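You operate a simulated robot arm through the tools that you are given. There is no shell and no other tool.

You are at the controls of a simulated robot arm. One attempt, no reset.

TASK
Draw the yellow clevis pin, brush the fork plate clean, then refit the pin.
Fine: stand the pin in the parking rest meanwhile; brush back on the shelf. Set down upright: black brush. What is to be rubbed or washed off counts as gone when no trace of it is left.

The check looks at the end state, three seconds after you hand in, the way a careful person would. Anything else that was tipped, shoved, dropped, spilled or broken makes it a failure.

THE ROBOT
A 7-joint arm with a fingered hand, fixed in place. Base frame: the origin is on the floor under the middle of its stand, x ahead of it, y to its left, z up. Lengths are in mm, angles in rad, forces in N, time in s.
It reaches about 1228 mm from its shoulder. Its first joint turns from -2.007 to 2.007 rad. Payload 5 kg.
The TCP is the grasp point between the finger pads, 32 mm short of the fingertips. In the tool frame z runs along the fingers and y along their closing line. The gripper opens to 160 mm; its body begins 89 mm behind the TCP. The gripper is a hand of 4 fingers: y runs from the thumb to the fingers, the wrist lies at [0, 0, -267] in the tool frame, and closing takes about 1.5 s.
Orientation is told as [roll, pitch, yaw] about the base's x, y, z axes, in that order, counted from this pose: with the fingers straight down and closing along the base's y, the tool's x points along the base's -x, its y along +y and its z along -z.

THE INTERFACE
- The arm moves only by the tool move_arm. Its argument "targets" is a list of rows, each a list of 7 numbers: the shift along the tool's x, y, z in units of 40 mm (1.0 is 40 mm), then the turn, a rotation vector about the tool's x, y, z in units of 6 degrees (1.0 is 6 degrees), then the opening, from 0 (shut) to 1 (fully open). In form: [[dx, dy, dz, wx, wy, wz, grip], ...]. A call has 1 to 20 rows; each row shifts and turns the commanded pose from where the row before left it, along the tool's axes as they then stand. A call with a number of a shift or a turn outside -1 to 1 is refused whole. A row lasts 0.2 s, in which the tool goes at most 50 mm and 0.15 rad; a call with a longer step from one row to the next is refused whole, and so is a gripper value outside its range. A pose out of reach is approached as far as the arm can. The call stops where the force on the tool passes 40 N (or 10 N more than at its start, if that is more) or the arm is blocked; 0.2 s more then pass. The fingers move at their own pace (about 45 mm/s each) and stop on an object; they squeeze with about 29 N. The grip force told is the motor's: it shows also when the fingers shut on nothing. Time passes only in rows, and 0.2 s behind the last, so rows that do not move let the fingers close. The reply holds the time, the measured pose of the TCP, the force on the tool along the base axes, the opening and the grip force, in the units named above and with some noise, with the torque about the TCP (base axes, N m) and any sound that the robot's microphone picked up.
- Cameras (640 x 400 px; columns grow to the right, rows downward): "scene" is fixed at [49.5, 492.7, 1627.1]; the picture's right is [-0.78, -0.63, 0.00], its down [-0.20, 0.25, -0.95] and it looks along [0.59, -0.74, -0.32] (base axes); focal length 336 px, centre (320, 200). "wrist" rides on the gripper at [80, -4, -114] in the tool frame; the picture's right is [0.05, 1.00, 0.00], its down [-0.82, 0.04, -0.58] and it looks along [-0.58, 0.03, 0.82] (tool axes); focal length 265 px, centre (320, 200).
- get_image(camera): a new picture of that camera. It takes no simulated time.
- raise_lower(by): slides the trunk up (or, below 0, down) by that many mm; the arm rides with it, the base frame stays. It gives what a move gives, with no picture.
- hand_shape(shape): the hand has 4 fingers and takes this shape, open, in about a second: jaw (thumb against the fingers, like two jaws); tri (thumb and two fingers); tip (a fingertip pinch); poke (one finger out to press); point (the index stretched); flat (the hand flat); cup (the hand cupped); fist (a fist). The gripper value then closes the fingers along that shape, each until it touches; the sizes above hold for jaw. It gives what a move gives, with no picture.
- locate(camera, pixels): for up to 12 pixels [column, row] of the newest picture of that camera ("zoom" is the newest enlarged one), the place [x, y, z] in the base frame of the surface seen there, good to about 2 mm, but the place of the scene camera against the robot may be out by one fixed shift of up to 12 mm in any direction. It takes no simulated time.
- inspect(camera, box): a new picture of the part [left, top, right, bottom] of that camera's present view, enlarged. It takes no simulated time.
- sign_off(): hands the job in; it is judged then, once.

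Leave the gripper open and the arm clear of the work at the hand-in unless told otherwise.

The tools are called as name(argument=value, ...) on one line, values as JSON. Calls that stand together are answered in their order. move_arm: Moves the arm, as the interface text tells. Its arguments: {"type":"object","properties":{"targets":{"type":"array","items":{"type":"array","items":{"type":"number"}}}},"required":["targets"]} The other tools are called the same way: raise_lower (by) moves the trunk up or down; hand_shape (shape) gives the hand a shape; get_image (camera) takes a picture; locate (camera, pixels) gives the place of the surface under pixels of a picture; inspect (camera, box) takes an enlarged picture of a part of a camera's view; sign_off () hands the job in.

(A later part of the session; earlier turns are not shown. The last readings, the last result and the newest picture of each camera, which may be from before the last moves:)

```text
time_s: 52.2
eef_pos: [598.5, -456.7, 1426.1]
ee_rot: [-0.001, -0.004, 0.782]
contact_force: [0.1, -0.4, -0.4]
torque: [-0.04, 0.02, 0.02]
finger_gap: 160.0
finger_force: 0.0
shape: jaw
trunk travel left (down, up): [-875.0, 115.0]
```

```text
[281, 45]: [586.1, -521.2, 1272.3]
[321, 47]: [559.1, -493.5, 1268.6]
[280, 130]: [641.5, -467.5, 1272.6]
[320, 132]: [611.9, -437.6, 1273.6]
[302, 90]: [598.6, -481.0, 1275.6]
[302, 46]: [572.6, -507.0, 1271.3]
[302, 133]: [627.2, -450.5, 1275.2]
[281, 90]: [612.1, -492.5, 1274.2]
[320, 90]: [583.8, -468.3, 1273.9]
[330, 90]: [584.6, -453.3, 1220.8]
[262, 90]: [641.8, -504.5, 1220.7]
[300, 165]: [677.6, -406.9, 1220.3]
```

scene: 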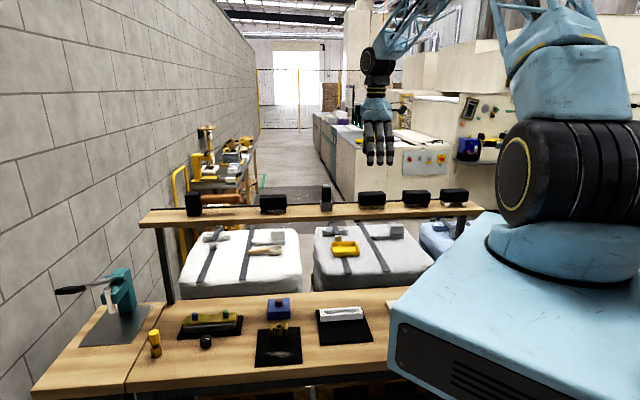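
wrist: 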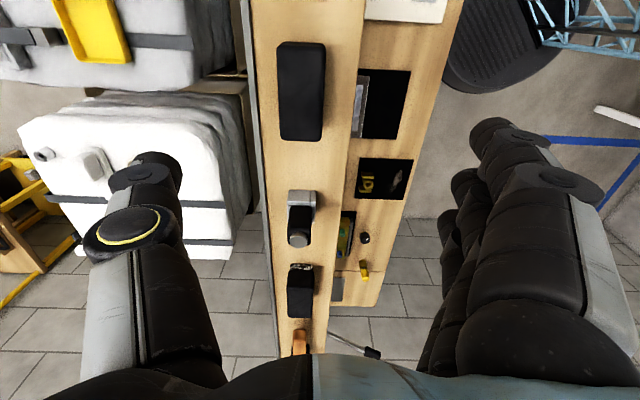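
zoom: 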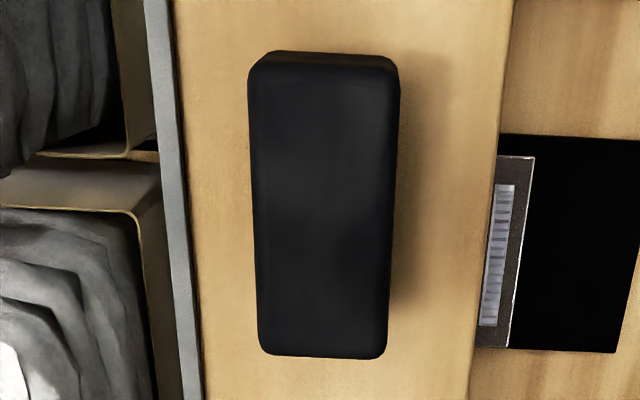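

Brush centre ≈ (599.7,-480), top z 1275, long axis along the shelf; shelf top z 1220.5. I centre over it, part-close to 80 mm, and descend to z≈1320 first.

move_arm(targets=[[0.39, -0.435, 0, 0, 0, 0, 0.55], [0, 0, 0.65, 0, 0, 0, 0.55], [0, 0, 0.65, 0, 0, 0, 0.55], [0, 0, 0.65, 0, 0, 0, 0.55], [0, 0, 0.65, 0, 0, 0, 0.55], [0, 0, 0, 0, 0, 0, 0.55]])

get_image(camera="wrist")

inspect(camera="scene", box=[320, 130, 430, 230])

```text
time_s: 53.6
eef_pos: [598.5, -481.0, 1322.1]
ee_rot: [0.0, -0.006, 0.781]
contact_force: [0.6, -0.4, -0.2]
torque: [0.03, 0.0, -0.02]
finger_gap: 88.8
finger_force: 0.0
shape: jaw
trunk travel left (down, up): [-875.0, 115.0]
```

```text
taken
```

wrist: 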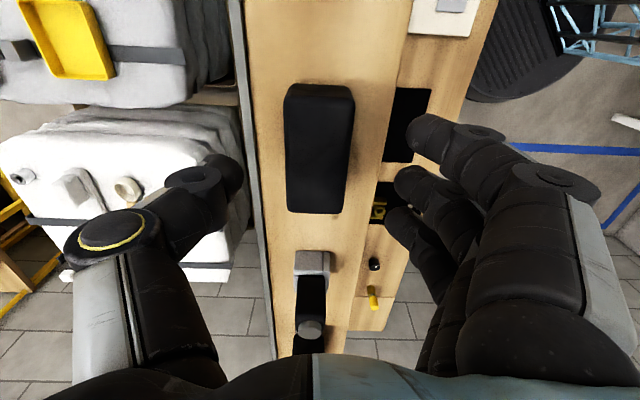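

```text
4.00 times, centred on (375, 180) of scene
```

zoom: 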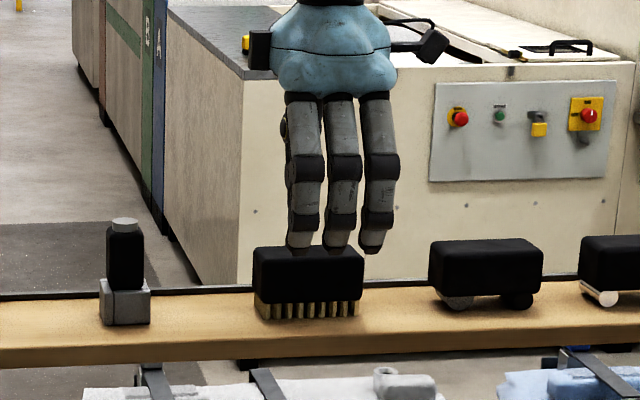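

In the scene view the fingers seem offset from the brush centre; I check with located points from the wrist view.

locate(camera="wrist", pixels=[[292, 90], [348, 92], [292, 207], [343, 207], [320, 90], [318, 208], [287, 150], [350, 150], [412, 130], [400, 180], [390, 222], [240, 175]])

locate(camera="scene", pixels=[[372, 195], [358, 200], [386, 200], [361, 190], [384, 190], [374, 190], [381, 188], [388, 190]])

```text
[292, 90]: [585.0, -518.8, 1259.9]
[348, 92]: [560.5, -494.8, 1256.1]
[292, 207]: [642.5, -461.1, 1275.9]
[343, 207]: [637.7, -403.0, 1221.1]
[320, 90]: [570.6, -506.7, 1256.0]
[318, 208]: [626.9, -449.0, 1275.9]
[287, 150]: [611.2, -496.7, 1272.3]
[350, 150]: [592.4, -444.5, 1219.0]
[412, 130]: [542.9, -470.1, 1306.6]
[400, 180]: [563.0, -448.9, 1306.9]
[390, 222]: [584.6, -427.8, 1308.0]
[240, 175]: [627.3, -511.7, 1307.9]
```

```text
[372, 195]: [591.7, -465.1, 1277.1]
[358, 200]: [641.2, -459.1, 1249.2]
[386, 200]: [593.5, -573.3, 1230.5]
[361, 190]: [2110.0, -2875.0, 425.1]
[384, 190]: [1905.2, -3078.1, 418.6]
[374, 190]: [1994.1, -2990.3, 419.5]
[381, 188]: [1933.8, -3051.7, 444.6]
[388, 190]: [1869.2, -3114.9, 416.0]
```

I zoom in the wrist view for the brush's exact edges before descending.

inspect(camera="wrist", box=[260, 70, 380, 230])

locate(camera="zoom", pixels=[[240, 90], [400, 95], [240, 340], [380, 345], [320, 60], [320, 100], [320, 345], [320, 200], [235, 200], [390, 200], [250, 110], [385, 110]])

```text
2.50 times, centred on (320, 150) of wrist
```

zoom: 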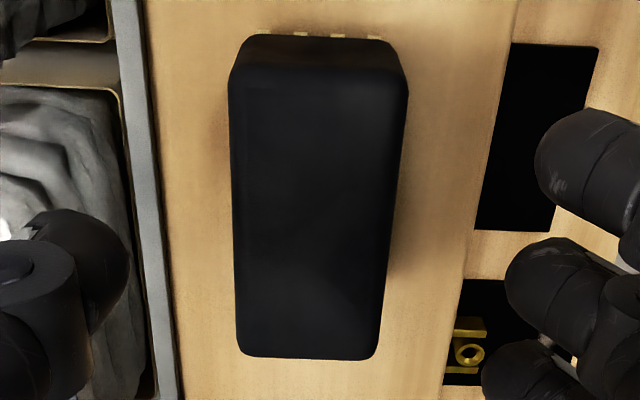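

```text
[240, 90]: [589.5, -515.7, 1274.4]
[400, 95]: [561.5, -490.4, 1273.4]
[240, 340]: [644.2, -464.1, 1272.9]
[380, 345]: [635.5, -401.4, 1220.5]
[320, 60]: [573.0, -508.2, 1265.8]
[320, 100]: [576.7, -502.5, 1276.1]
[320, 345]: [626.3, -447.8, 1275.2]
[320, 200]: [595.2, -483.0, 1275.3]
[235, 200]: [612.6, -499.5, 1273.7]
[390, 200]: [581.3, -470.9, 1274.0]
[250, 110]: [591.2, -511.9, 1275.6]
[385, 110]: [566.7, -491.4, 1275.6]
```

Brush centred within a few mm of the TCP. I make a small correction (+4 mm s, −2 mm n) and descend to TCP z≈1264.

move_arm(targets=[[-0.1, -0.05, 0.3, 0, 0, 0, 0.55], [0, 0, 0.4, 0, 0, 0, 0.55], [0, 0, 0.4, 0, 0, 0, 0.55], [0, 0, 0.35, 0, 0, 0, 0.55], [0, 0, 0, 0, 0, 0, 0.55]])

get_image(camera="wrist")

inspect(camera="scene", box=[330, 160, 420, 225])

```text
time_s: 54.8
eef_pos: [605.0, -478.9, 1264.2]
ee_rot: [0.0, -0.004, 0.781]
contact_force: [-0.9, 1.0, -0.3]
torque: [-0.01, -0.02, -0.02]
finger_gap: 88.8
finger_force: 0.1
shape: jaw
trunk travel left (down, up): [-875.0, 115.0]
```

```text
taken
```

wrist: 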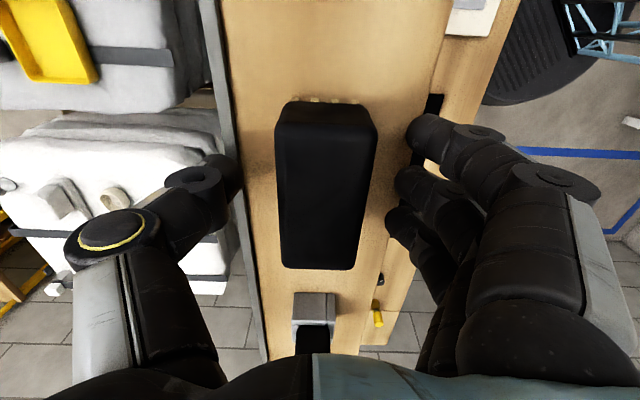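

```text
6.15 times, centred on (375, 192) of scene
```

zoom: 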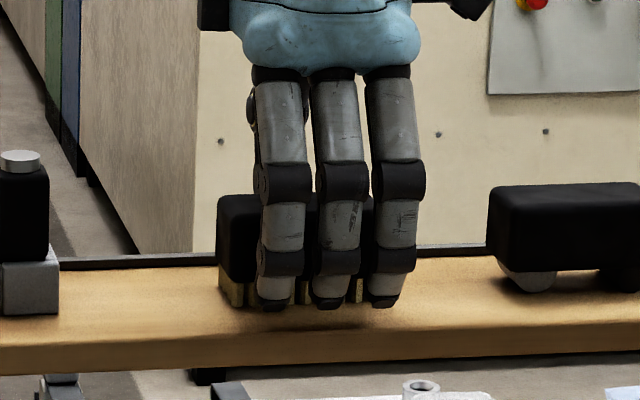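

The fingers straddle the brush; by the scene view I'd better shift about 8 mm toward +s so the index finger bears fully. Then close.

move_arm(targets=[[-0.2, 0, 0, 0, 0, 0, 0.55], [0, 0, 0, 0, 0, 0, 0.4], [0, 0, 0, 0, 0, 0, 0.3], [0, 0, 0, 0, 0, 0, 0.2], [0, 0, 0, 0, 0, 0, 0.1], [0, 0, 0, 0, 0, 0, 0], [0, 0, 0, 0, 0, 0, 0], [0, 0, 0, 0, 0, 0, 0]])

get_image(camera="wrist")

inspect(camera="scene", box=[330, 160, 420, 225])

```text
time_s: 56.6
eef_pos: [609.9, -474.0, 1263.4]
ee_rot: [0.0, -0.004, 0.78]
contact_force: [-0.3, 0.3, -0.6]
torque: [0.02, 0.02, 0.0]
finger_gap: 39.4
finger_force: 29.5
shape: jaw
trunk travel left (down, up): [-875.0, 115.0]
```

```text
taken
```

wrist: 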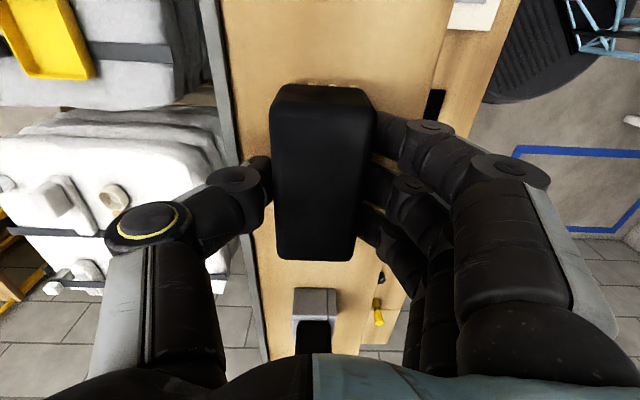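

```text
6.15 times, centred on (375, 192) of scene
```

zoom: 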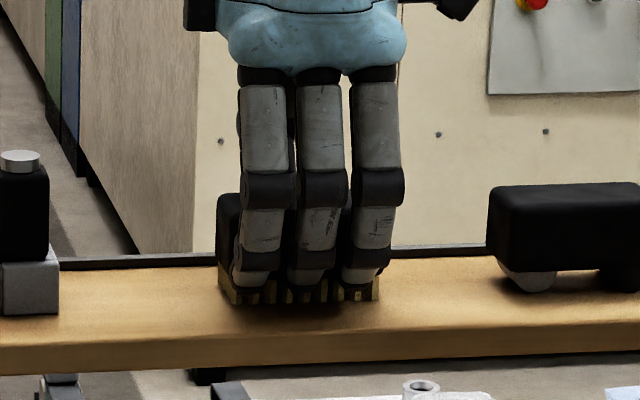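

The brush is gripped firmly (gap 39 mm, 29 N). Return pose noted: TCP (610,-474), bristle bottom 43 mm below TCP. I lift 100 mm straight up and then move out in front of the shelf.

move_arm(targets=[[0, 0, -0.2, 0, 0, 0, 0], [0, 0, -0.6, 0, 0, 0, 0], [0, 0, -0.85, 0, 0, 0, 0], [0, 0, -0.85, 0, 0, 0, 0], [0, 0, 0, 0, 0, 0, 0]])

get_image(camera="wrist")

inspect(camera="scene", box=[320, 130, 420, 225])

```text
time_s: 57.8
eef_pos: [609.6, -474.6, 1364.3]
ee_rot: [-0.001, -0.006, 0.779]
contact_force: [0.0, -0.2, -1.7]
torque: [0.03, 0.0, 0.0]
finger_gap: 39.4
finger_force: 29.1
shape: jaw
trunk travel left (down, up): [-875.0, 115.0]
```

```text
taken
```

wrist: 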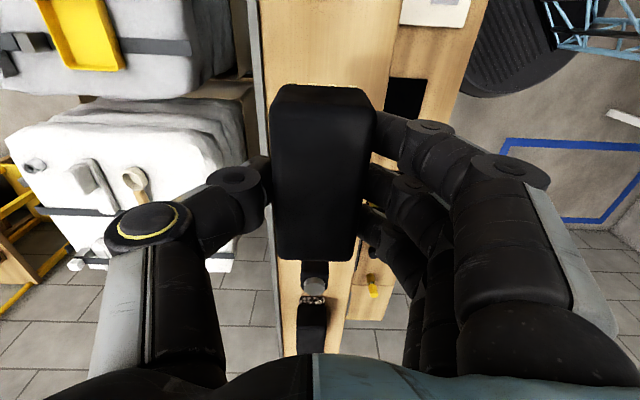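

```text
4.21 times, centred on (370, 178) of scene
```

zoom: 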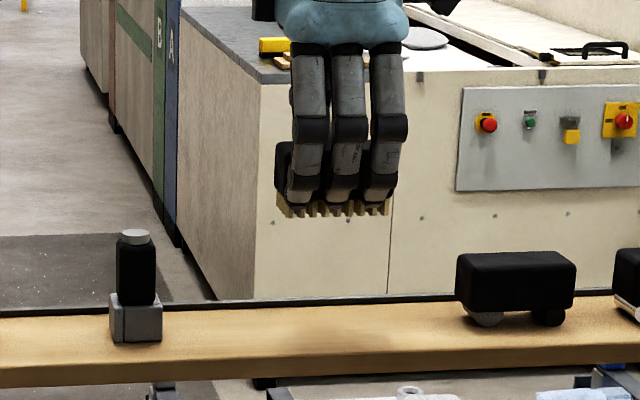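

The brush is up and level. I move out toward the robot side (+n 263 mm), then along (+s 341 mm) over the fork plate.

move_arm(targets=[[0, 0.94, 0, 0, 0, 0, 0], [0, 0.94, 0, 0, 0, 0, 0], [0, 0.94, 0, 0, 0, 0, 0], [0, 0.94, 0, 0, 0, 0, 0], [0, 0.94, 0, 0, 0, 0, 0], [0, 0.94, 0, 0, 0, 0, 0], [0, 0.94, 0, 0, 0, 0, 0], [-0.947, 0, 0, 0, 0, 0, 0], [-0.947, 0, 0, 0, 0, 0, 0], [-0.947, 0, 0, 0, 0, 0, 0], [-0.947, 0, 0, 0, 0, 0, 0], [-0.947, 0, 0, 0, 0, 0, 0], [-0.947, 0, 0, 0, 0, 0, 0], [-0.947, 0, 0, 0, 0, 0, 0], [-0.947, 0, 0, 0, 0, 0, 0], [-0.947, 0, 0, 0, 0, 0, 0], [0, 0, 0, 0, 0, 0, 0]])

get_image(camera="wrist")

get_image(camera="scene")

```text
time_s: 61.4
eef_pos: [666.8, -47.6, 1364.9]
ee_rot: [0.0, -0.005, 0.778]
contact_force: [-0.6, -0.4, -1.3]
torque: [0.05, -0.05, 0.0]
finger_gap: 38.8
finger_force: 28.9
shape: jaw
trunk travel left (down, up): [-875.0, 115.0]
```

```text
taken
```

wrist: 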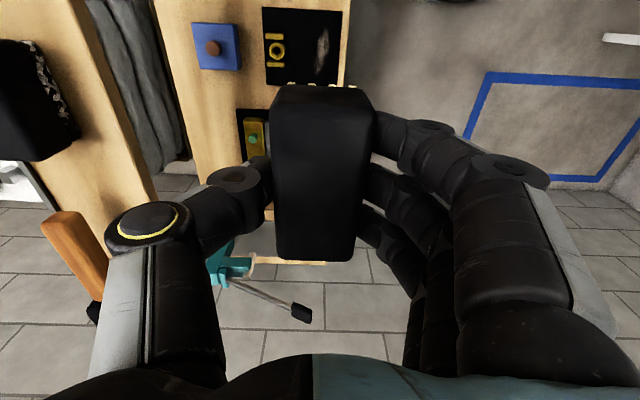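

```text
taken
```

scene: 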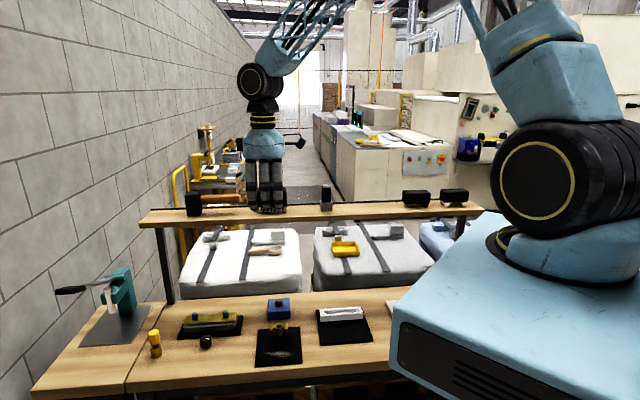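

Now lower the trunk 380 mm (brush bottom to about z 942), then view the mark.

raise_lower(by=-380)

get_image(camera="wrist")

get_image(camera="scene")

inspect(camera="scene", box=[235, 280, 325, 370])

```text
time_s: 65.1
eef_pos: [667.2, -47.4, 985.2]
ee_rot: [0.0, -0.005, 0.781]
contact_force: [-0.2, 0.3, 0.1]
torque: [0.04, -0.04, -0.02]
finger_gap: 39.0
finger_force: 29.0
shape: jaw
trunk travel left (down, up): [-495.0, 495.0]
```

```text
taken
```

wrist: 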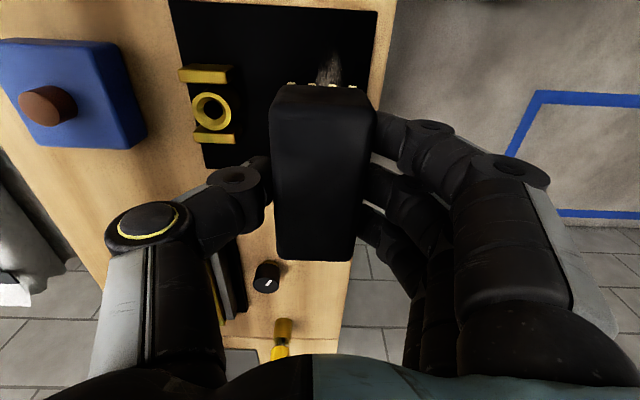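

```text
taken
```

scene: 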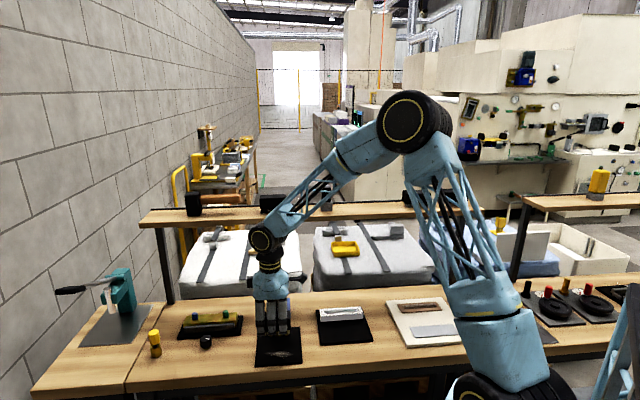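

```text
4.44 times, centred on (280, 325) of scene
```

zoom: 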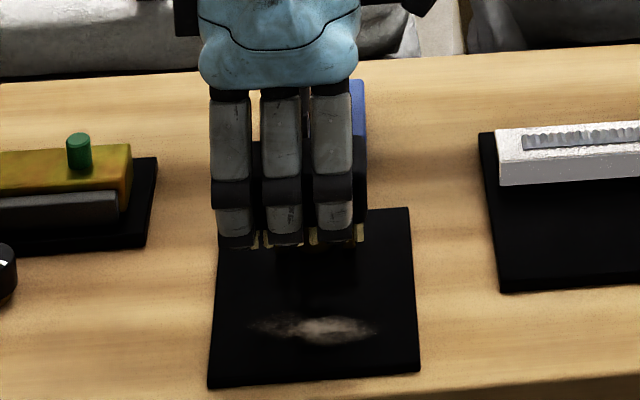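

I locate the extents of the mark (zoom (250..380, 313..345)) and the plate corners in the same view for reference.

locate(camera="zoom", pixels=[[250, 322], [265, 320], [375, 328], [360, 330], [310, 316], [310, 343], [285, 318], [340, 342], [216, 382], [417, 368], [405, 212], [222, 250]])

inspect(camera="scene", box=[260, 335, 305, 370])

```text
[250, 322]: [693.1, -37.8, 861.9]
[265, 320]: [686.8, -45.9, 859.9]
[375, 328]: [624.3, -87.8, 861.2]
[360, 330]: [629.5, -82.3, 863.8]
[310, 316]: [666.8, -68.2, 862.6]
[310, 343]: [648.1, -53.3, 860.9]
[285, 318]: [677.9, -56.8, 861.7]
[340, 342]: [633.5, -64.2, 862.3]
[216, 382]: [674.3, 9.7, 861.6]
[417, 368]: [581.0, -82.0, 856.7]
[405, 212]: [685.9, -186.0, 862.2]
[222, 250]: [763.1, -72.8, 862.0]
```

```text
11.43 times, centred on (282, 352) of scene
```

zoom: 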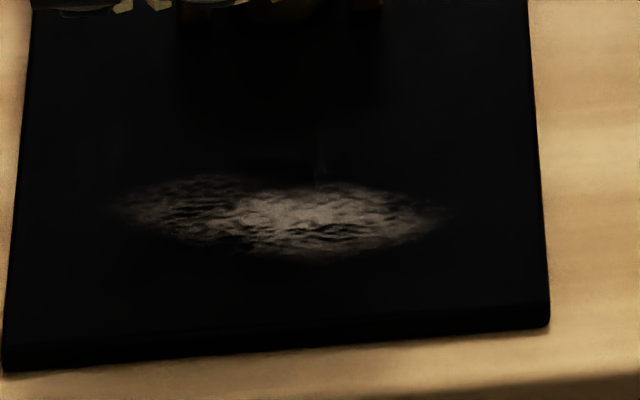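

Mark spans about s 284–368, n 232–264 (84×30 mm), centred under the brush. I descend to just above contact.

move_arm(targets=[[0, 0, 0.6, 0, 0, 0, 0], [0, 0, 0.6, 0, 0, 0, 0], [0, 0, 0.5, 0, 0, 0, 0], [0, 0, 0.2, 0, 0, 0, 0], [0, 0, 0, 0, 0, 0, 0]])

get_image(camera="wrist")

inspect(camera="scene", box=[235, 290, 325, 370])

```text
time_s: 66.3
eef_pos: [666.3, -47.0, 908.5]
ee_rot: [-0.001, -0.004, 0.781]
contact_force: [0.7, -1.1, -1.1]
torque: [0.01, 0.01, 0.0]
finger_gap: 38.8
finger_force: 29.2
shape: jaw
trunk travel left (down, up): [-495.0, 495.0]
```

```text
taken
```

wrist: 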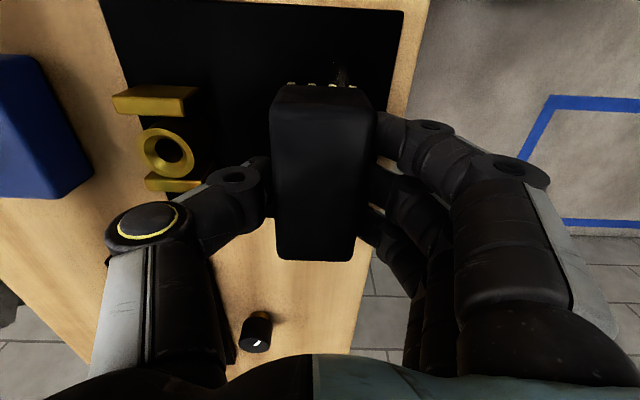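

```text
5.00 times, centred on (280, 330) of scene
```

zoom: 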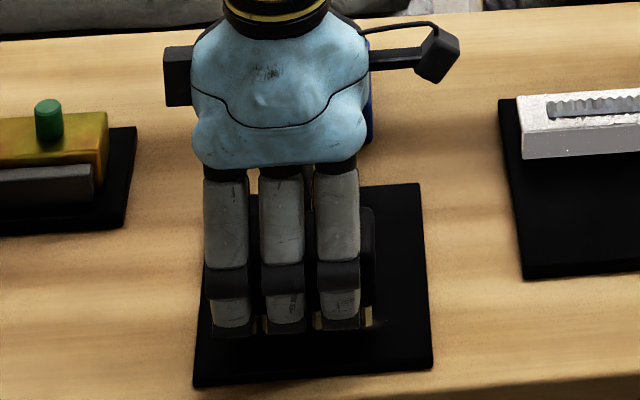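

I lower in 2 mm steps until the bristles touch.

move_arm(targets=[[0, 0, 0.06, 0, 0, 0, 0], [0, 0, 0.06, 0, 0, 0, 0], [0, 0, 0.05, 0, 0, 0, 0], [0, 0, 0, 0, 0, 0, 0]])

```text
time_s: 67.3
eef_pos: [666.6, -47.4, 901.9]
ee_rot: [0.0, -0.005, 0.78]
contact_force: [0.1, -0.3, -1.6]
torque: [0.01, 0.02, 0.01]
finger_gap: 39.1
finger_force: 28.9
shape: jaw
trunk travel left (down, up): [-495.0, 495.0]
```

Still free at z 901.9. I go on in 1 mm steps.

move_arm(targets=[[0, 0, 0.03, 0, 0, 0, 0], [0, 0, 0.03, 0, 0, 0, 0], [0, 0, 0, 0, 0, 0, 0]])

```text
time_s: 68.1
eef_pos: [667.2, -48.3, 900.4]
ee_rot: [-0.003, -0.006, 0.78]
contact_force: [1.1, -0.7, 15.4]
torque: [0.02, 0.03, 0.01]
finger_gap: 39.3
finger_force: 29.5
shape: jaw
trunk travel left (down, up): [-495.0, 495.0]
```

Contact with Fz ≈ 15 N. I now scrub: strokes along the mark ±20 mm with small sideways shifts ±8 mm.

move_arm(targets=[[0.25, 0, 0, 0, 0, 0, 0], [0.25, 0, 0, 0, 0, 0, 0], [-0.25, 0, 0, 0, 0, 0, 0], [-0.25, 0, 0, 0, 0, 0, 0], [-0.25, 0, 0, 0, 0, 0, 0], [-0.25, 0, 0, 0, 0, 0, 0], [0, 0.2, 0, 0, 0, 0, 0], [0.25, 0, 0, 0, 0, 0, 0], [0.25, 0, 0, 0, 0, 0, 0], [0.25, 0, 0, 0, 0, 0, 0], [0.25, 0, 0, 0, 0, 0, 0], [0, -0.4, 0, 0, 0, 0, 0], [-0.25, 0, 0, 0, 0, 0, 0], [-0.25, 0, 0, 0, 0, 0, 0], [-0.25, 0, 0, 0, 0, 0, 0], [-0.25, 0, 0, 0, 0, 0, 0], [0, 0.2, 0, 0, 0, 0, 0], [0.25, 0, 0, 0, 0, 0, 0], [0.25, 0, 0, 0, 0, 0, 0], [0, 0, 0, 0, 0, 0, 0]])

get_image(camera="wrist")

inspect(camera="scene", box=[235, 290, 325, 370])

```text
time_s: 72.3
eef_pos: [666.3, -47.2, 899.6]
ee_rot: [0.001, -0.005, 0.782]
contact_force: [5.6, 9.3, 13.6]
torque: [0.24, -0.09, 0.02]
finger_gap: 40.9
finger_force: 29.2
shape: jaw
trunk travel left (down, up): [-495.0, 495.0]
```

```text
taken
```

wrist: 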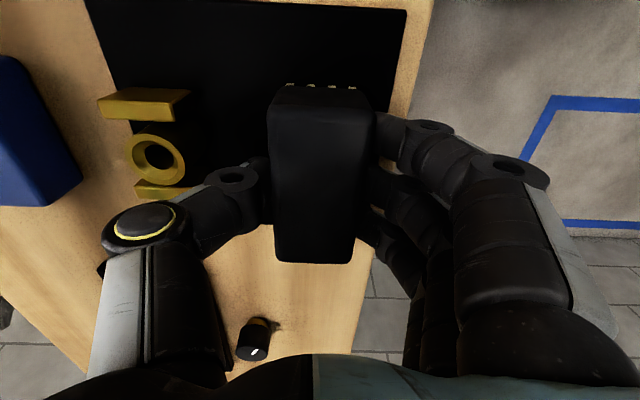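

```text
5.00 times, centred on (280, 330) of scene
```

zoom: 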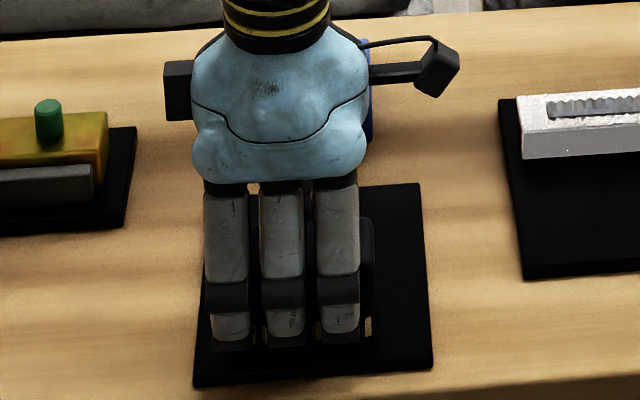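

I lift 80 mm to see the plate.

move_arm(targets=[[0, 0, -0.3, 0, 0, 0, 0], [0, 0, -0.8, 0, 0, 0, 0], [0, 0, -0.9, 0, 0, 0, 0], [0, 0, 0, 0, 0, 0, 0]])

inspect(camera="scene", box=[235, 290, 325, 370])

inspect(camera="scene", box=[257, 335, 302, 370])

get_image(camera="wrist")

```text
time_s: 73.3
eef_pos: [667.4, -47.8, 980.4]
ee_rot: [0.002, -0.007, 0.781]
contact_force: [0.6, 0.9, -1.1]
torque: [0.01, 0.0, -0.04]
finger_gap: 40.2
finger_force: 28.9
shape: jaw
trunk travel left (down, up): [-495.0, 495.0]
```

```text
5.00 times, centred on (280, 330) of scene
```

zoom: 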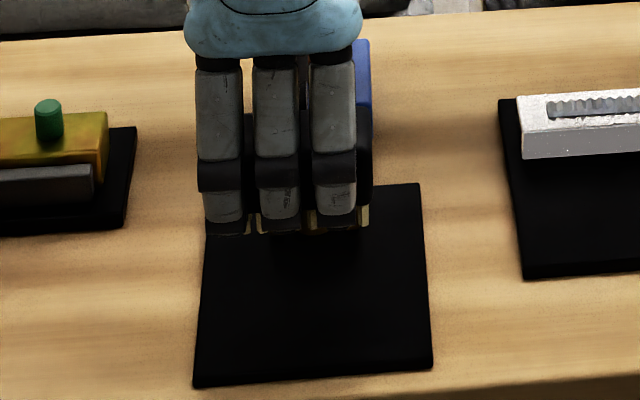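

```text
11.43 times, centred on (280, 352) of scene
```

zoom: 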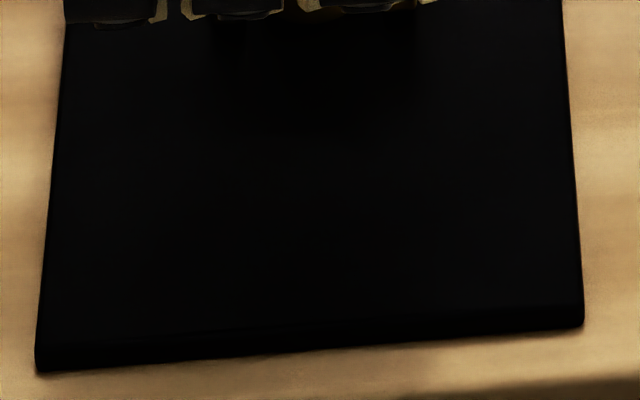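

```text
taken
```

wrist: 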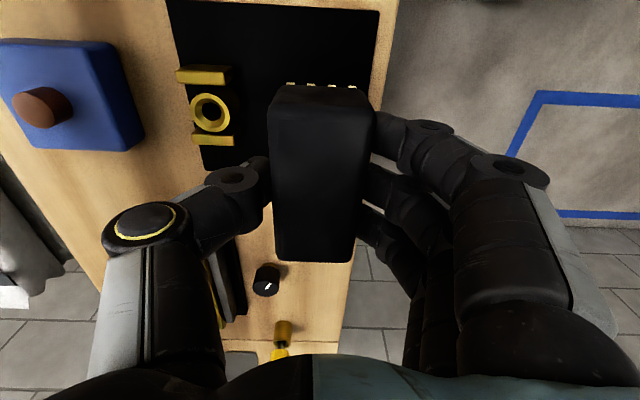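

The mark looks gone, but the hand's shadow lies on the plate. I raise the trunk 240 mm (on the way back to the shelf) and inspect the plate in better light before returning the brush.

raise_lower(by=385)

inspect(camera="scene", box=[250, 315, 310, 370])

get_image(camera="wrist")

inspect(camera="wrist", box=[255, 0, 355, 90])

```text
time_s: 77.0
eef_pos: [666.7, -46.8, 1365.1]
ee_rot: [0.001, -0.005, 0.781]
contact_force: [0.3, 0.7, -1.3]
torque: [0.02, 0.0, 0.0]
finger_gap: 40.3
finger_force: 29.3
shape: jaw
trunk travel left (down, up): [-880.0, 110.0]
```

```text
7.27 times, centred on (280, 342) of scene
```

zoom: 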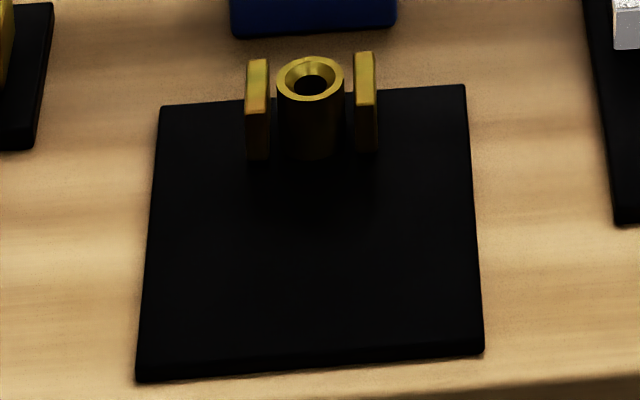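

```text
taken
```

wrist: 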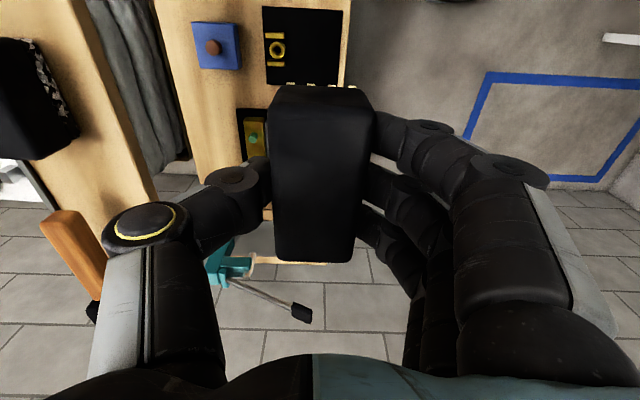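

```text
4.44 times, centred on (305, 45) of wrist
```

zoom: 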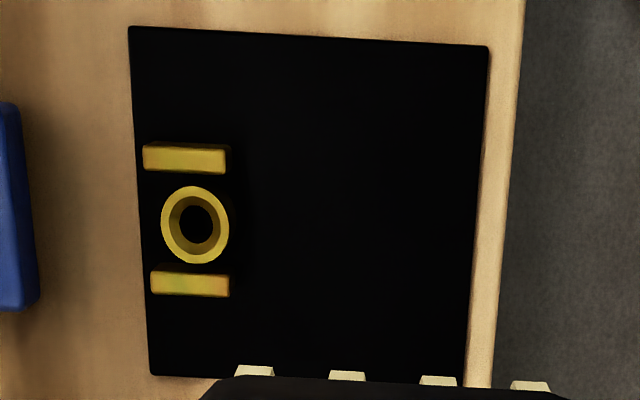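

I take one last high zoom of where the mark was, to look for faint traces.

inspect(camera="scene", box=[262, 340, 300, 366])

inspect(camera="wrist", box=[300, 5, 345, 85])

```text
15.38 times, centred on (281, 353) of scene
```

zoom: 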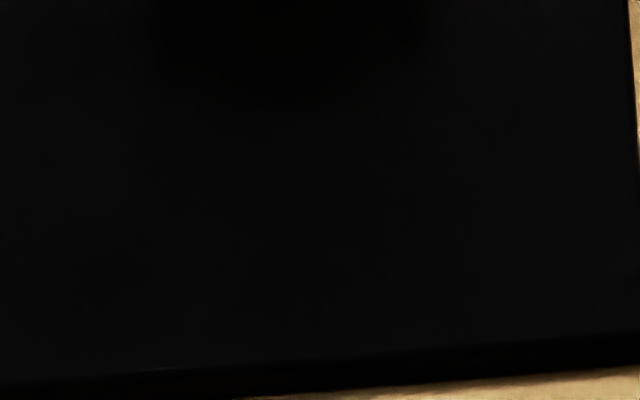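

```text
5.00 times, centred on (322, 45) of wrist
```

zoom: 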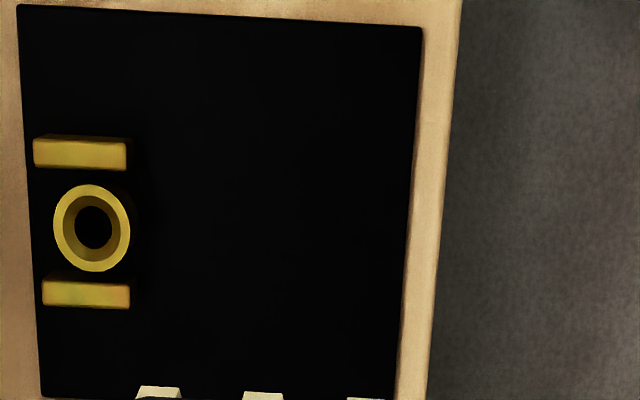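

Clean: no trace left. I take the brush back: −s 341 mm, then −n 263 mm at z≈1365.

move_arm(targets=[[0.947, 0, 0, 0, 0, 0, 0], [0.947, 0, 0, 0, 0, 0, 0], [0.947, 0, 0, 0, 0, 0, 0], [0.947, 0, 0, 0, 0, 0, 0], [0.947, 0, 0, 0, 0, 0, 0], [0.947, 0, 0, 0, 0, 0, 0], [0.947, 0, 0, 0, 0, 0, 0], [0.947, 0, 0, 0, 0, 0, 0], [0.947, 0, 0, 0, 0, 0, 0], [0, -0.94, 0, 0, 0, 0, 0], [0, -0.94, 0, 0, 0, 0, 0], [0, -0.94, 0, 0, 0, 0, 0], [0, -0.94, 0, 0, 0, 0, 0], [0, -0.94, 0, 0, 0, 0, 0], [0, -0.94, 0, 0, 0, 0, 0], [0, -0.94, 0, 0, 0, 0, 0], [0, 0, 0, 0, 0, 0, 0]])

get_image(camera="wrist")

inspect(camera="scene", box=[320, 130, 420, 225])

```text
time_s: 80.6
eef_pos: [610.0, -474.4, 1365.0]
ee_rot: [0.001, -0.005, 0.78]
contact_force: [0.4, -0.2, -1.3]
torque: [-0.03, -0.03, -0.02]
finger_gap: 40.1
finger_force: 29.5
shape: jaw
trunk travel left (down, up): [-880.0, 110.0]
```

```text
taken
```

wrist: 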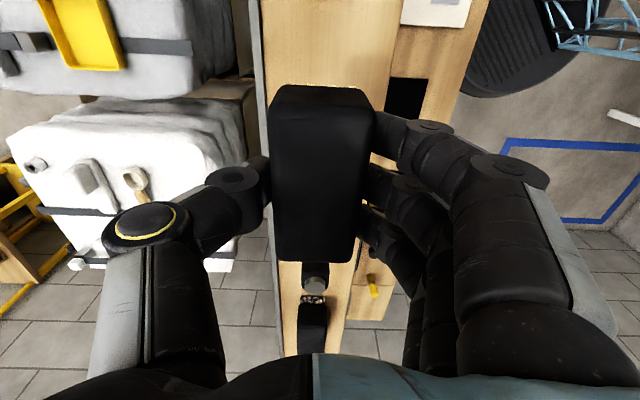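

```text
4.21 times, centred on (370, 178) of scene
```

zoom: 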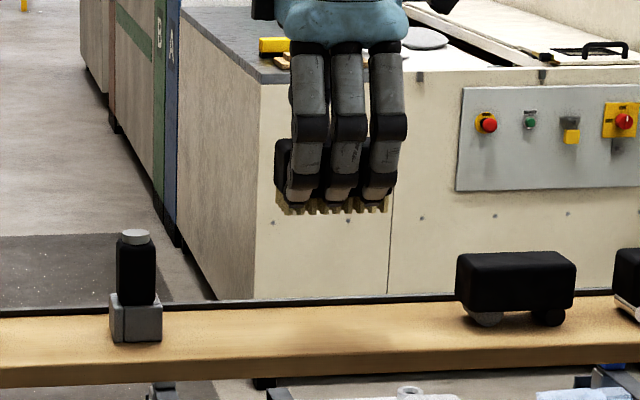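

Same picture as when I lifted it. I descend 95 mm, then in 1–2 mm steps till it touches the shelf.

move_arm(targets=[[0, 0, 0.7, 0, 0, 0, 0], [0, 0, 0.8, 0, 0, 0, 0], [0, 0, 0.6, 0, 0, 0, 0], [0, 0, 0.25, 0, 0, 0, 0], [0, 0, 0, 0, 0, 0, 0]])

move_arm(targets=[[0, 0, 0.04, 0, 0, 0, 0], [0, 0, 0.04, 0, 0, 0, 0], [0, 0, 0, 0, 0, 0, 0]])

```text
time_s: 81.8
eef_pos: [610.1, -475.1, 1269.5]
ee_rot: [0.0, -0.007, 0.78]
contact_force: [0.1, 0.8, -1.0]
torque: [0.02, 0.02, -0.01]
finger_gap: 40.0
finger_force: 29.0
shape: jaw
trunk travel left (down, up): [-880.0, 110.0]
```

```text
time_s: 82.6
eef_pos: [610.2, -473.4, 1267.2]
ee_rot: [0.002, -0.005, 0.78]
contact_force: [1.5, -0.9, -1.7]
torque: [0.0, 0.01, -0.02]
finger_gap: 40.0
finger_force: 29.3
shape: jaw
trunk travel left (down, up): [-880.0, 110.0]
```

No contact yet at z 1267.2. Two more small steps.

move_arm(targets=[[0, 0, 0.04, 0, 0, 0, 0], [0, 0, 0.03, 0, 0, 0, 0], [0, 0, 0, 0, 0, 0, 0]])

inspect(camera="scene", box=[330, 160, 420, 225])

```text
time_s: 83.4
eef_pos: [610.3, -473.8, 1263.0]
ee_rot: [0.0, -0.005, 0.781]
contact_force: [-0.7, -0.3, -0.4]
torque: [0.03, 0.01, 0.0]
finger_gap: 40.0
finger_force: 29.2
shape: jaw
trunk travel left (down, up): [-880.0, 110.0]
```

```text
6.15 times, centred on (375, 192) of scene
```

zoom: 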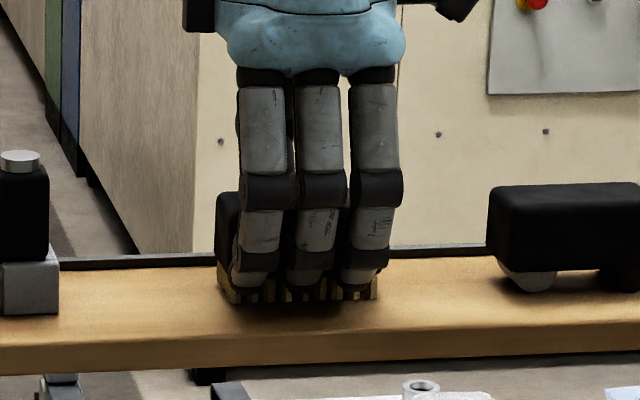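

move_arm(targets=[[0, 0, 0.025, 0, 0, 0, 0], [0, 0, 0.025, 0, 0, 0, 0], [0, 0, 0, 0, 0, 0, 0]])

```text
time_s: 84.2
eef_pos: [610.1, -473.7, 1262.9]
ee_rot: [-0.001, -0.006, 0.782]
contact_force: [1.8, -0.4, 8.5]
torque: [0.06, 0.04, 0.04]
finger_gap: 40.1
finger_force: 29.0
shape: jaw
trunk travel left (down, up): [-880.0, 110.0]
```

Fz 8.5 N: the brush stands on the shelf. I open gradually and check before rising.

move_arm(targets=[[0, 0, -0.015, 0, 0, 0, 0.2], [0, 0, 0, 0, 0, 0, 0.3], [0, 0, 0, 0, 0, 0, 0.4], [0, 0, 0, 0, 0, 0, 0.5], [0, 0, 0, 0, 0, 0, 0.55], [0, 0, 0, 0, 0, 0, 0.55], [0, 0, 0, 0, 0, 0, 0.55]])

get_image(camera="wrist")

inspect(camera="scene", box=[330, 160, 420, 225])

```text
time_s: 85.8
eef_pos: [610.2, -475.1, 1262.4]
ee_rot: [-0.001, -0.005, 0.779]
contact_force: [-0.2, -0.1, 0.2]
torque: [0.0, 0.0, 0.05]
finger_gap: 87.1
finger_force: 0.1
shape: jaw
trunk travel left (down, up): [-880.0, 110.0]
```

```text
taken
```

wrist: 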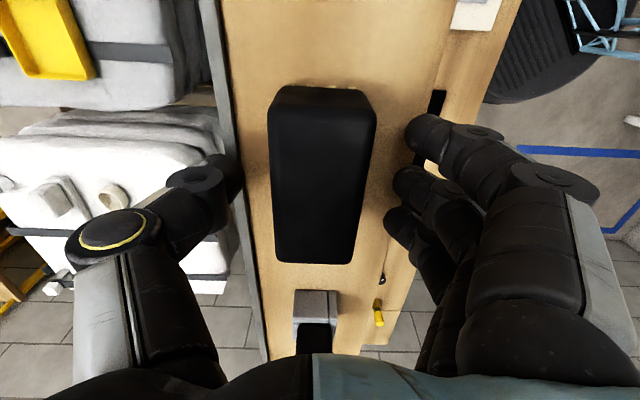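

```text
6.15 times, centred on (375, 192) of scene
```

zoom: 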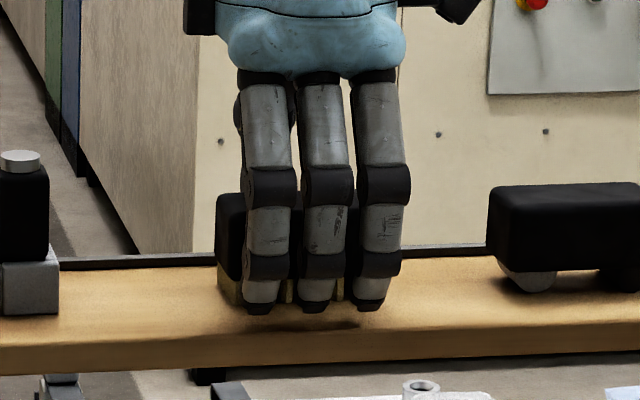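

The brush stands free. I rise straight up 110 mm and check it.

move_arm(targets=[[0, 0, -0.3, 0, 0, 0, 0.55], [0, 0, -0.7, 0, 0, 0, 0.55], [0, 0, -0.9, 0, 0, 0, 0.55], [0, 0, -0.9, 0, 0, 0, 0.55], [0, 0, 0, 0, 0, 0, 0.55]])

inspect(camera="scene", box=[330, 160, 420, 225])

get_image(camera="scene")

```text
time_s: 87.0
eef_pos: [610.8, -475.6, 1373.3]
ee_rot: [0.0, -0.005, 0.781]
contact_force: [0.7, -0.2, -0.2]
torque: [0.04, -0.01, -0.01]
finger_gap: 87.1
finger_force: 0.1
shape: jaw
trunk travel left (down, up): [-880.0, 110.0]
```

```text
6.15 times, centred on (375, 192) of scene
```

zoom: 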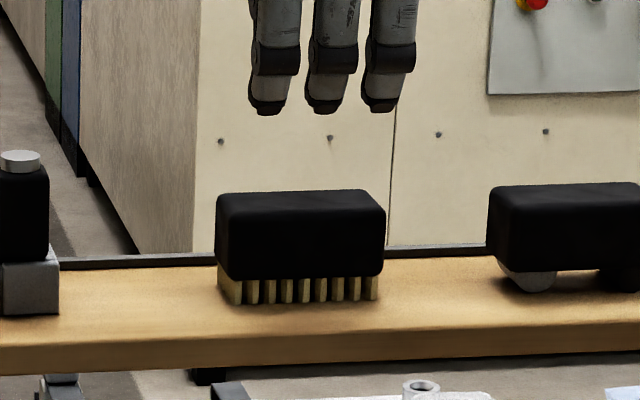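

```text
taken
```

scene: 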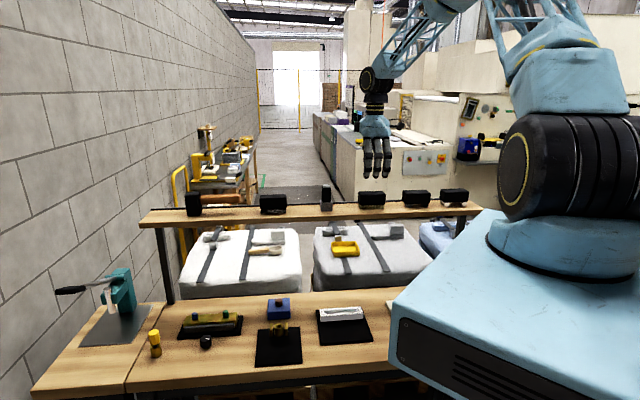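

Brush stands upright on its bristles where it was. Now back to the parked pin: +n 216 and +s 707 mm at this height.

move_arm(targets=[[-0.982, 0.6, 0, 0, 0, 0, 0.55], [-0.982, 0.6, 0, 0, 0, 0, 0.55], [-0.982, 0.6, 0, 0, 0, 0, 0.55], [-0.982, 0.6, 0, 0, 0, 0, 0.55], [-0.982, 0.6, 0, 0, 0, 0, 0.55], [-0.982, 0.6, 0, 0, 0, 0, 0.55], [-0.982, 0.6, 0, 0, 0, 0, 0.55], [-0.982, 0.6, 0, 0, 0, 0, 0.55], [-0.982, 0.6, 0, 0, 0, 0, 0.55], [-0.982, 0, 0, 0, 0, 0, 0.55], [-0.982, 0, 0, 0, 0, 0, 0.55], [-0.982, 0, 0, 0, 0, 0, 0.55], [-0.982, 0, 0, 0, 0, 0, 0.55], [-0.982, 0, 0, 0, 0, 0, 0.55], [-0.982, 0, 0, 0, 0, 0, 0.55], [-0.982, 0, 0, 0, 0, 0, 0.55], [-0.982, 0, 0, 0, 0, 0, 0.55], [-0.982, 0, 0, 0, 0, 0, 0.55], [0, 0, 0, 0, 0, 0, 0.55]])

hand_shape(shape="tri")

get_image(camera="scene")

get_image(camera="wrist")

```text
time_s: 91.0
eef_pos: [960.3, 175.4, 1379.8]
ee_rot: [0.0, -0.006, 0.781]
contact_force: [-0.4, -1.3, 0.7]
torque: [0.05, 0.01, 0.0]
finger_gap: 87.5
finger_force: 0.0
shape: jaw
trunk travel left (down, up): [-880.0, 110.0]
```

```text
time_s: 91.9
eef_pos: [961.5, 176.9, 1378.0]
ee_rot: [0.002, -0.005, 0.78]
contact_force: [-0.4, 0.1, -0.1]
torque: [0.02, 0.0, -0.02]
finger_gap: 159.8
finger_force: 0.1
shape: tri
trunk travel left (down, up): [-880.0, 110.0]
```

```text
taken
```

scene: 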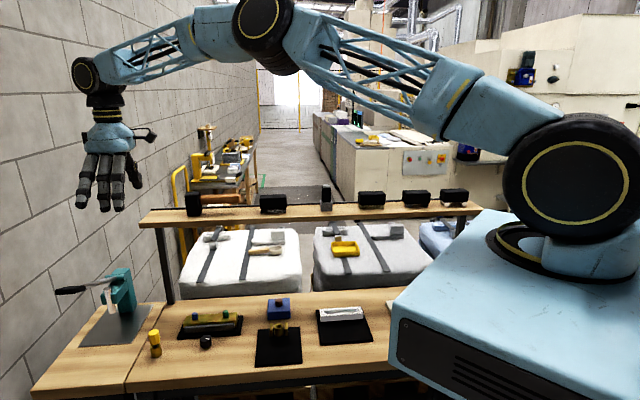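

```text
taken
```

wrist: 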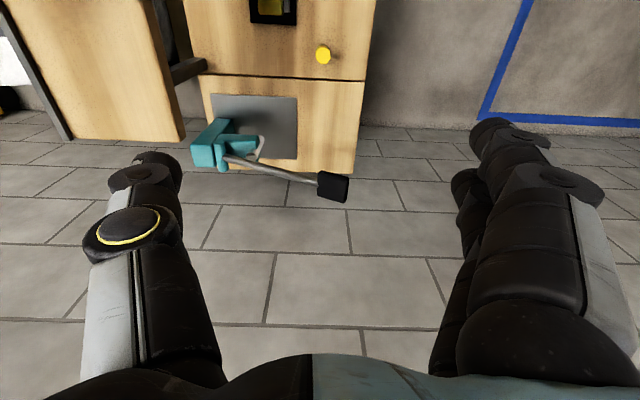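

Now tilt as before (wx −1.3), part-close, then lower the trunk 300 mm.

move_arm(targets=[[0, 0, 0, -0.65, 0, 0, 0.45], [0, 0, 0, -0.65, 0, 0, 0.45], [0, 0, 0, 0, 0, 0, 0.45], [0, 0, 0, 0, 0, 0, 0.45], [0, 0, 0, 0, 0, 0, 0.45]])

raise_lower(by=-300)

get_image(camera="wrist")

inspect(camera="wrist", box=[270, 60, 350, 140])

inspect(camera="scene", box=[125, 270, 195, 370])

```text
time_s: 93.1
eef_pos: [960.5, 176.8, 1377.6]
ee_rot: [0.133, -0.007, 0.781]
contact_force: [0.5, -0.2, 0.4]
torque: [0.01, 0.0, 0.01]
finger_gap: 73.1
finger_force: 0.1
shape: tri
trunk travel left (down, up): [-880.0, 110.0]
```

```text
time_s: 96.1
eef_pos: [960.8, 176.5, 1077.2]
ee_rot: [0.136, -0.006, 0.78]
contact_force: [0.1, 0.6, 0.0]
torque: [0.01, 0.01, 0.0]
finger_gap: 73.0
finger_force: 0.1
shape: tri
trunk travel left (down, up): [-580.0, 410.0]
```

```text
taken
```

wrist: 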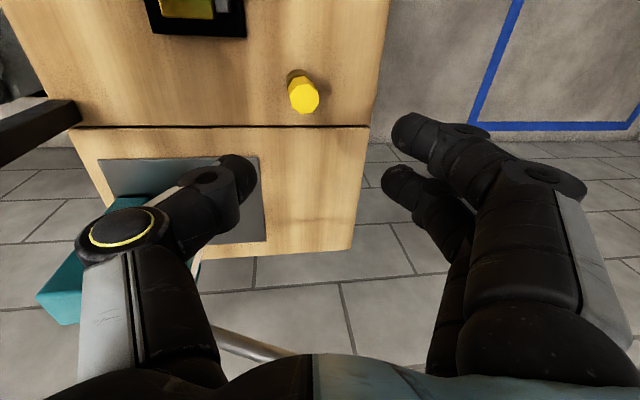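

```text
5.00 times, centred on (310, 100) of wrist
```

zoom: 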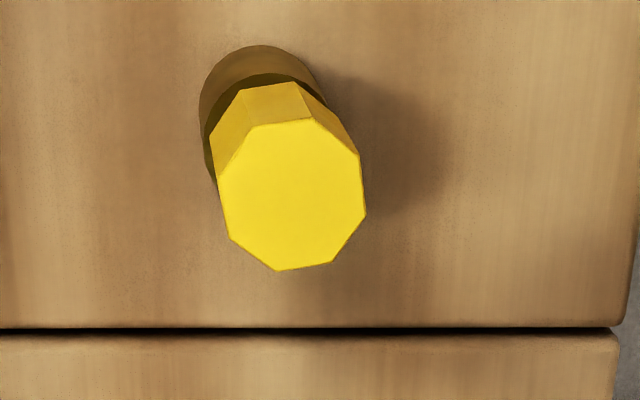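

```text
4.00 times, centred on (160, 320) of scene
```

zoom: 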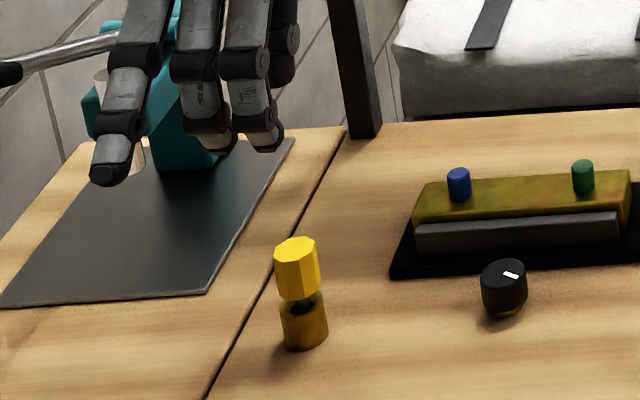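

I locate the parked pin's head for the regrip.

locate(camera="wrist", pixels=[[304.4, 99], [291.5, 98.5], [317, 99.5], [304, 87], [304, 111.5], [298, 82], [295, 76], [310, 80]])

locate(camera="scene", pixels=[[153.8, 333], [153.5, 340], [132, 355], [140, 285], [190, 268], [215, 275]])

```text
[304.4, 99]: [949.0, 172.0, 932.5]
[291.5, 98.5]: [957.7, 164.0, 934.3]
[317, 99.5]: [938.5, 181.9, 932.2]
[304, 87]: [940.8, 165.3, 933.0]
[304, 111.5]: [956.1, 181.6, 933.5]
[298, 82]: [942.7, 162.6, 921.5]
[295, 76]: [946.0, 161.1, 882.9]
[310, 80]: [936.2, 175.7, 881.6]
```

```text
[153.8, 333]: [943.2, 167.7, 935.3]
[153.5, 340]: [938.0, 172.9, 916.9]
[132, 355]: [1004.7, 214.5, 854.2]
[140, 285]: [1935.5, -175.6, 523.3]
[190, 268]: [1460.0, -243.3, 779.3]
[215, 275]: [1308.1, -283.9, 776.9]
```

Head centre ≈ (948.5,173.3), top z 933. I descend 108 mm straight (with a 2 mm +n trim), check, then finish.

move_arm(targets=[[0.03, -0.06, 0.891, 0, 0, 0, 0.45], [0, -0.122, 0.891, 0, 0, 0, 0.45], [0, -0.122, 0.891, 0, 0, 0, 0.45], [0, 0, 0, 0, 0, 0, 0.45]])

get_image(camera="wrist")

inspect(camera="scene", box=[125, 290, 185, 365])

```text
time_s: 97.1
eef_pos: [958.4, 178.1, 971.1]
ee_rot: [0.136, -0.006, 0.781]
contact_force: [0.4, 0.6, -0.8]
torque: [-0.02, 0.0, 0.01]
finger_gap: 72.7
finger_force: 0.1
shape: tri
trunk travel left (down, up): [-580.0, 410.0]
```

```text
taken
```

wrist: 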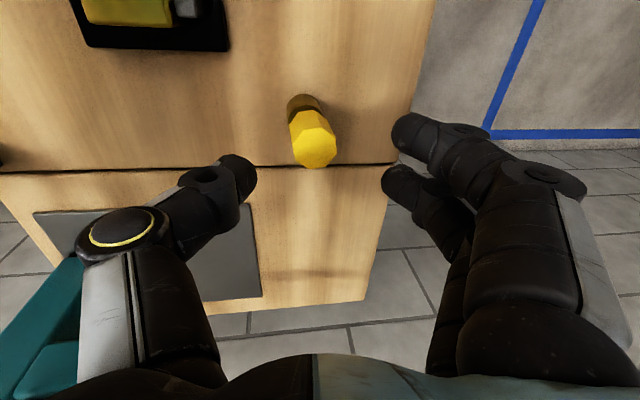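

```text
5.33 times, centred on (155, 328) of scene
```

zoom: 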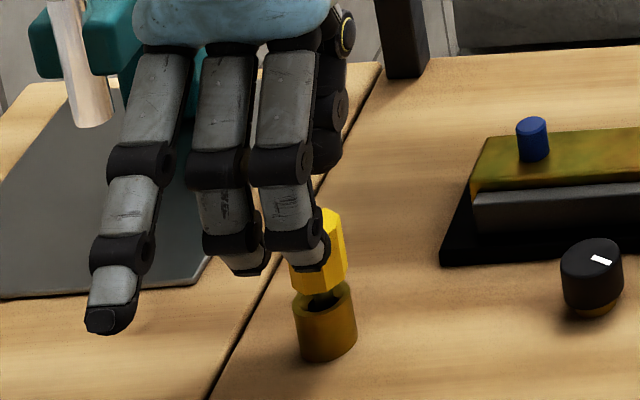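

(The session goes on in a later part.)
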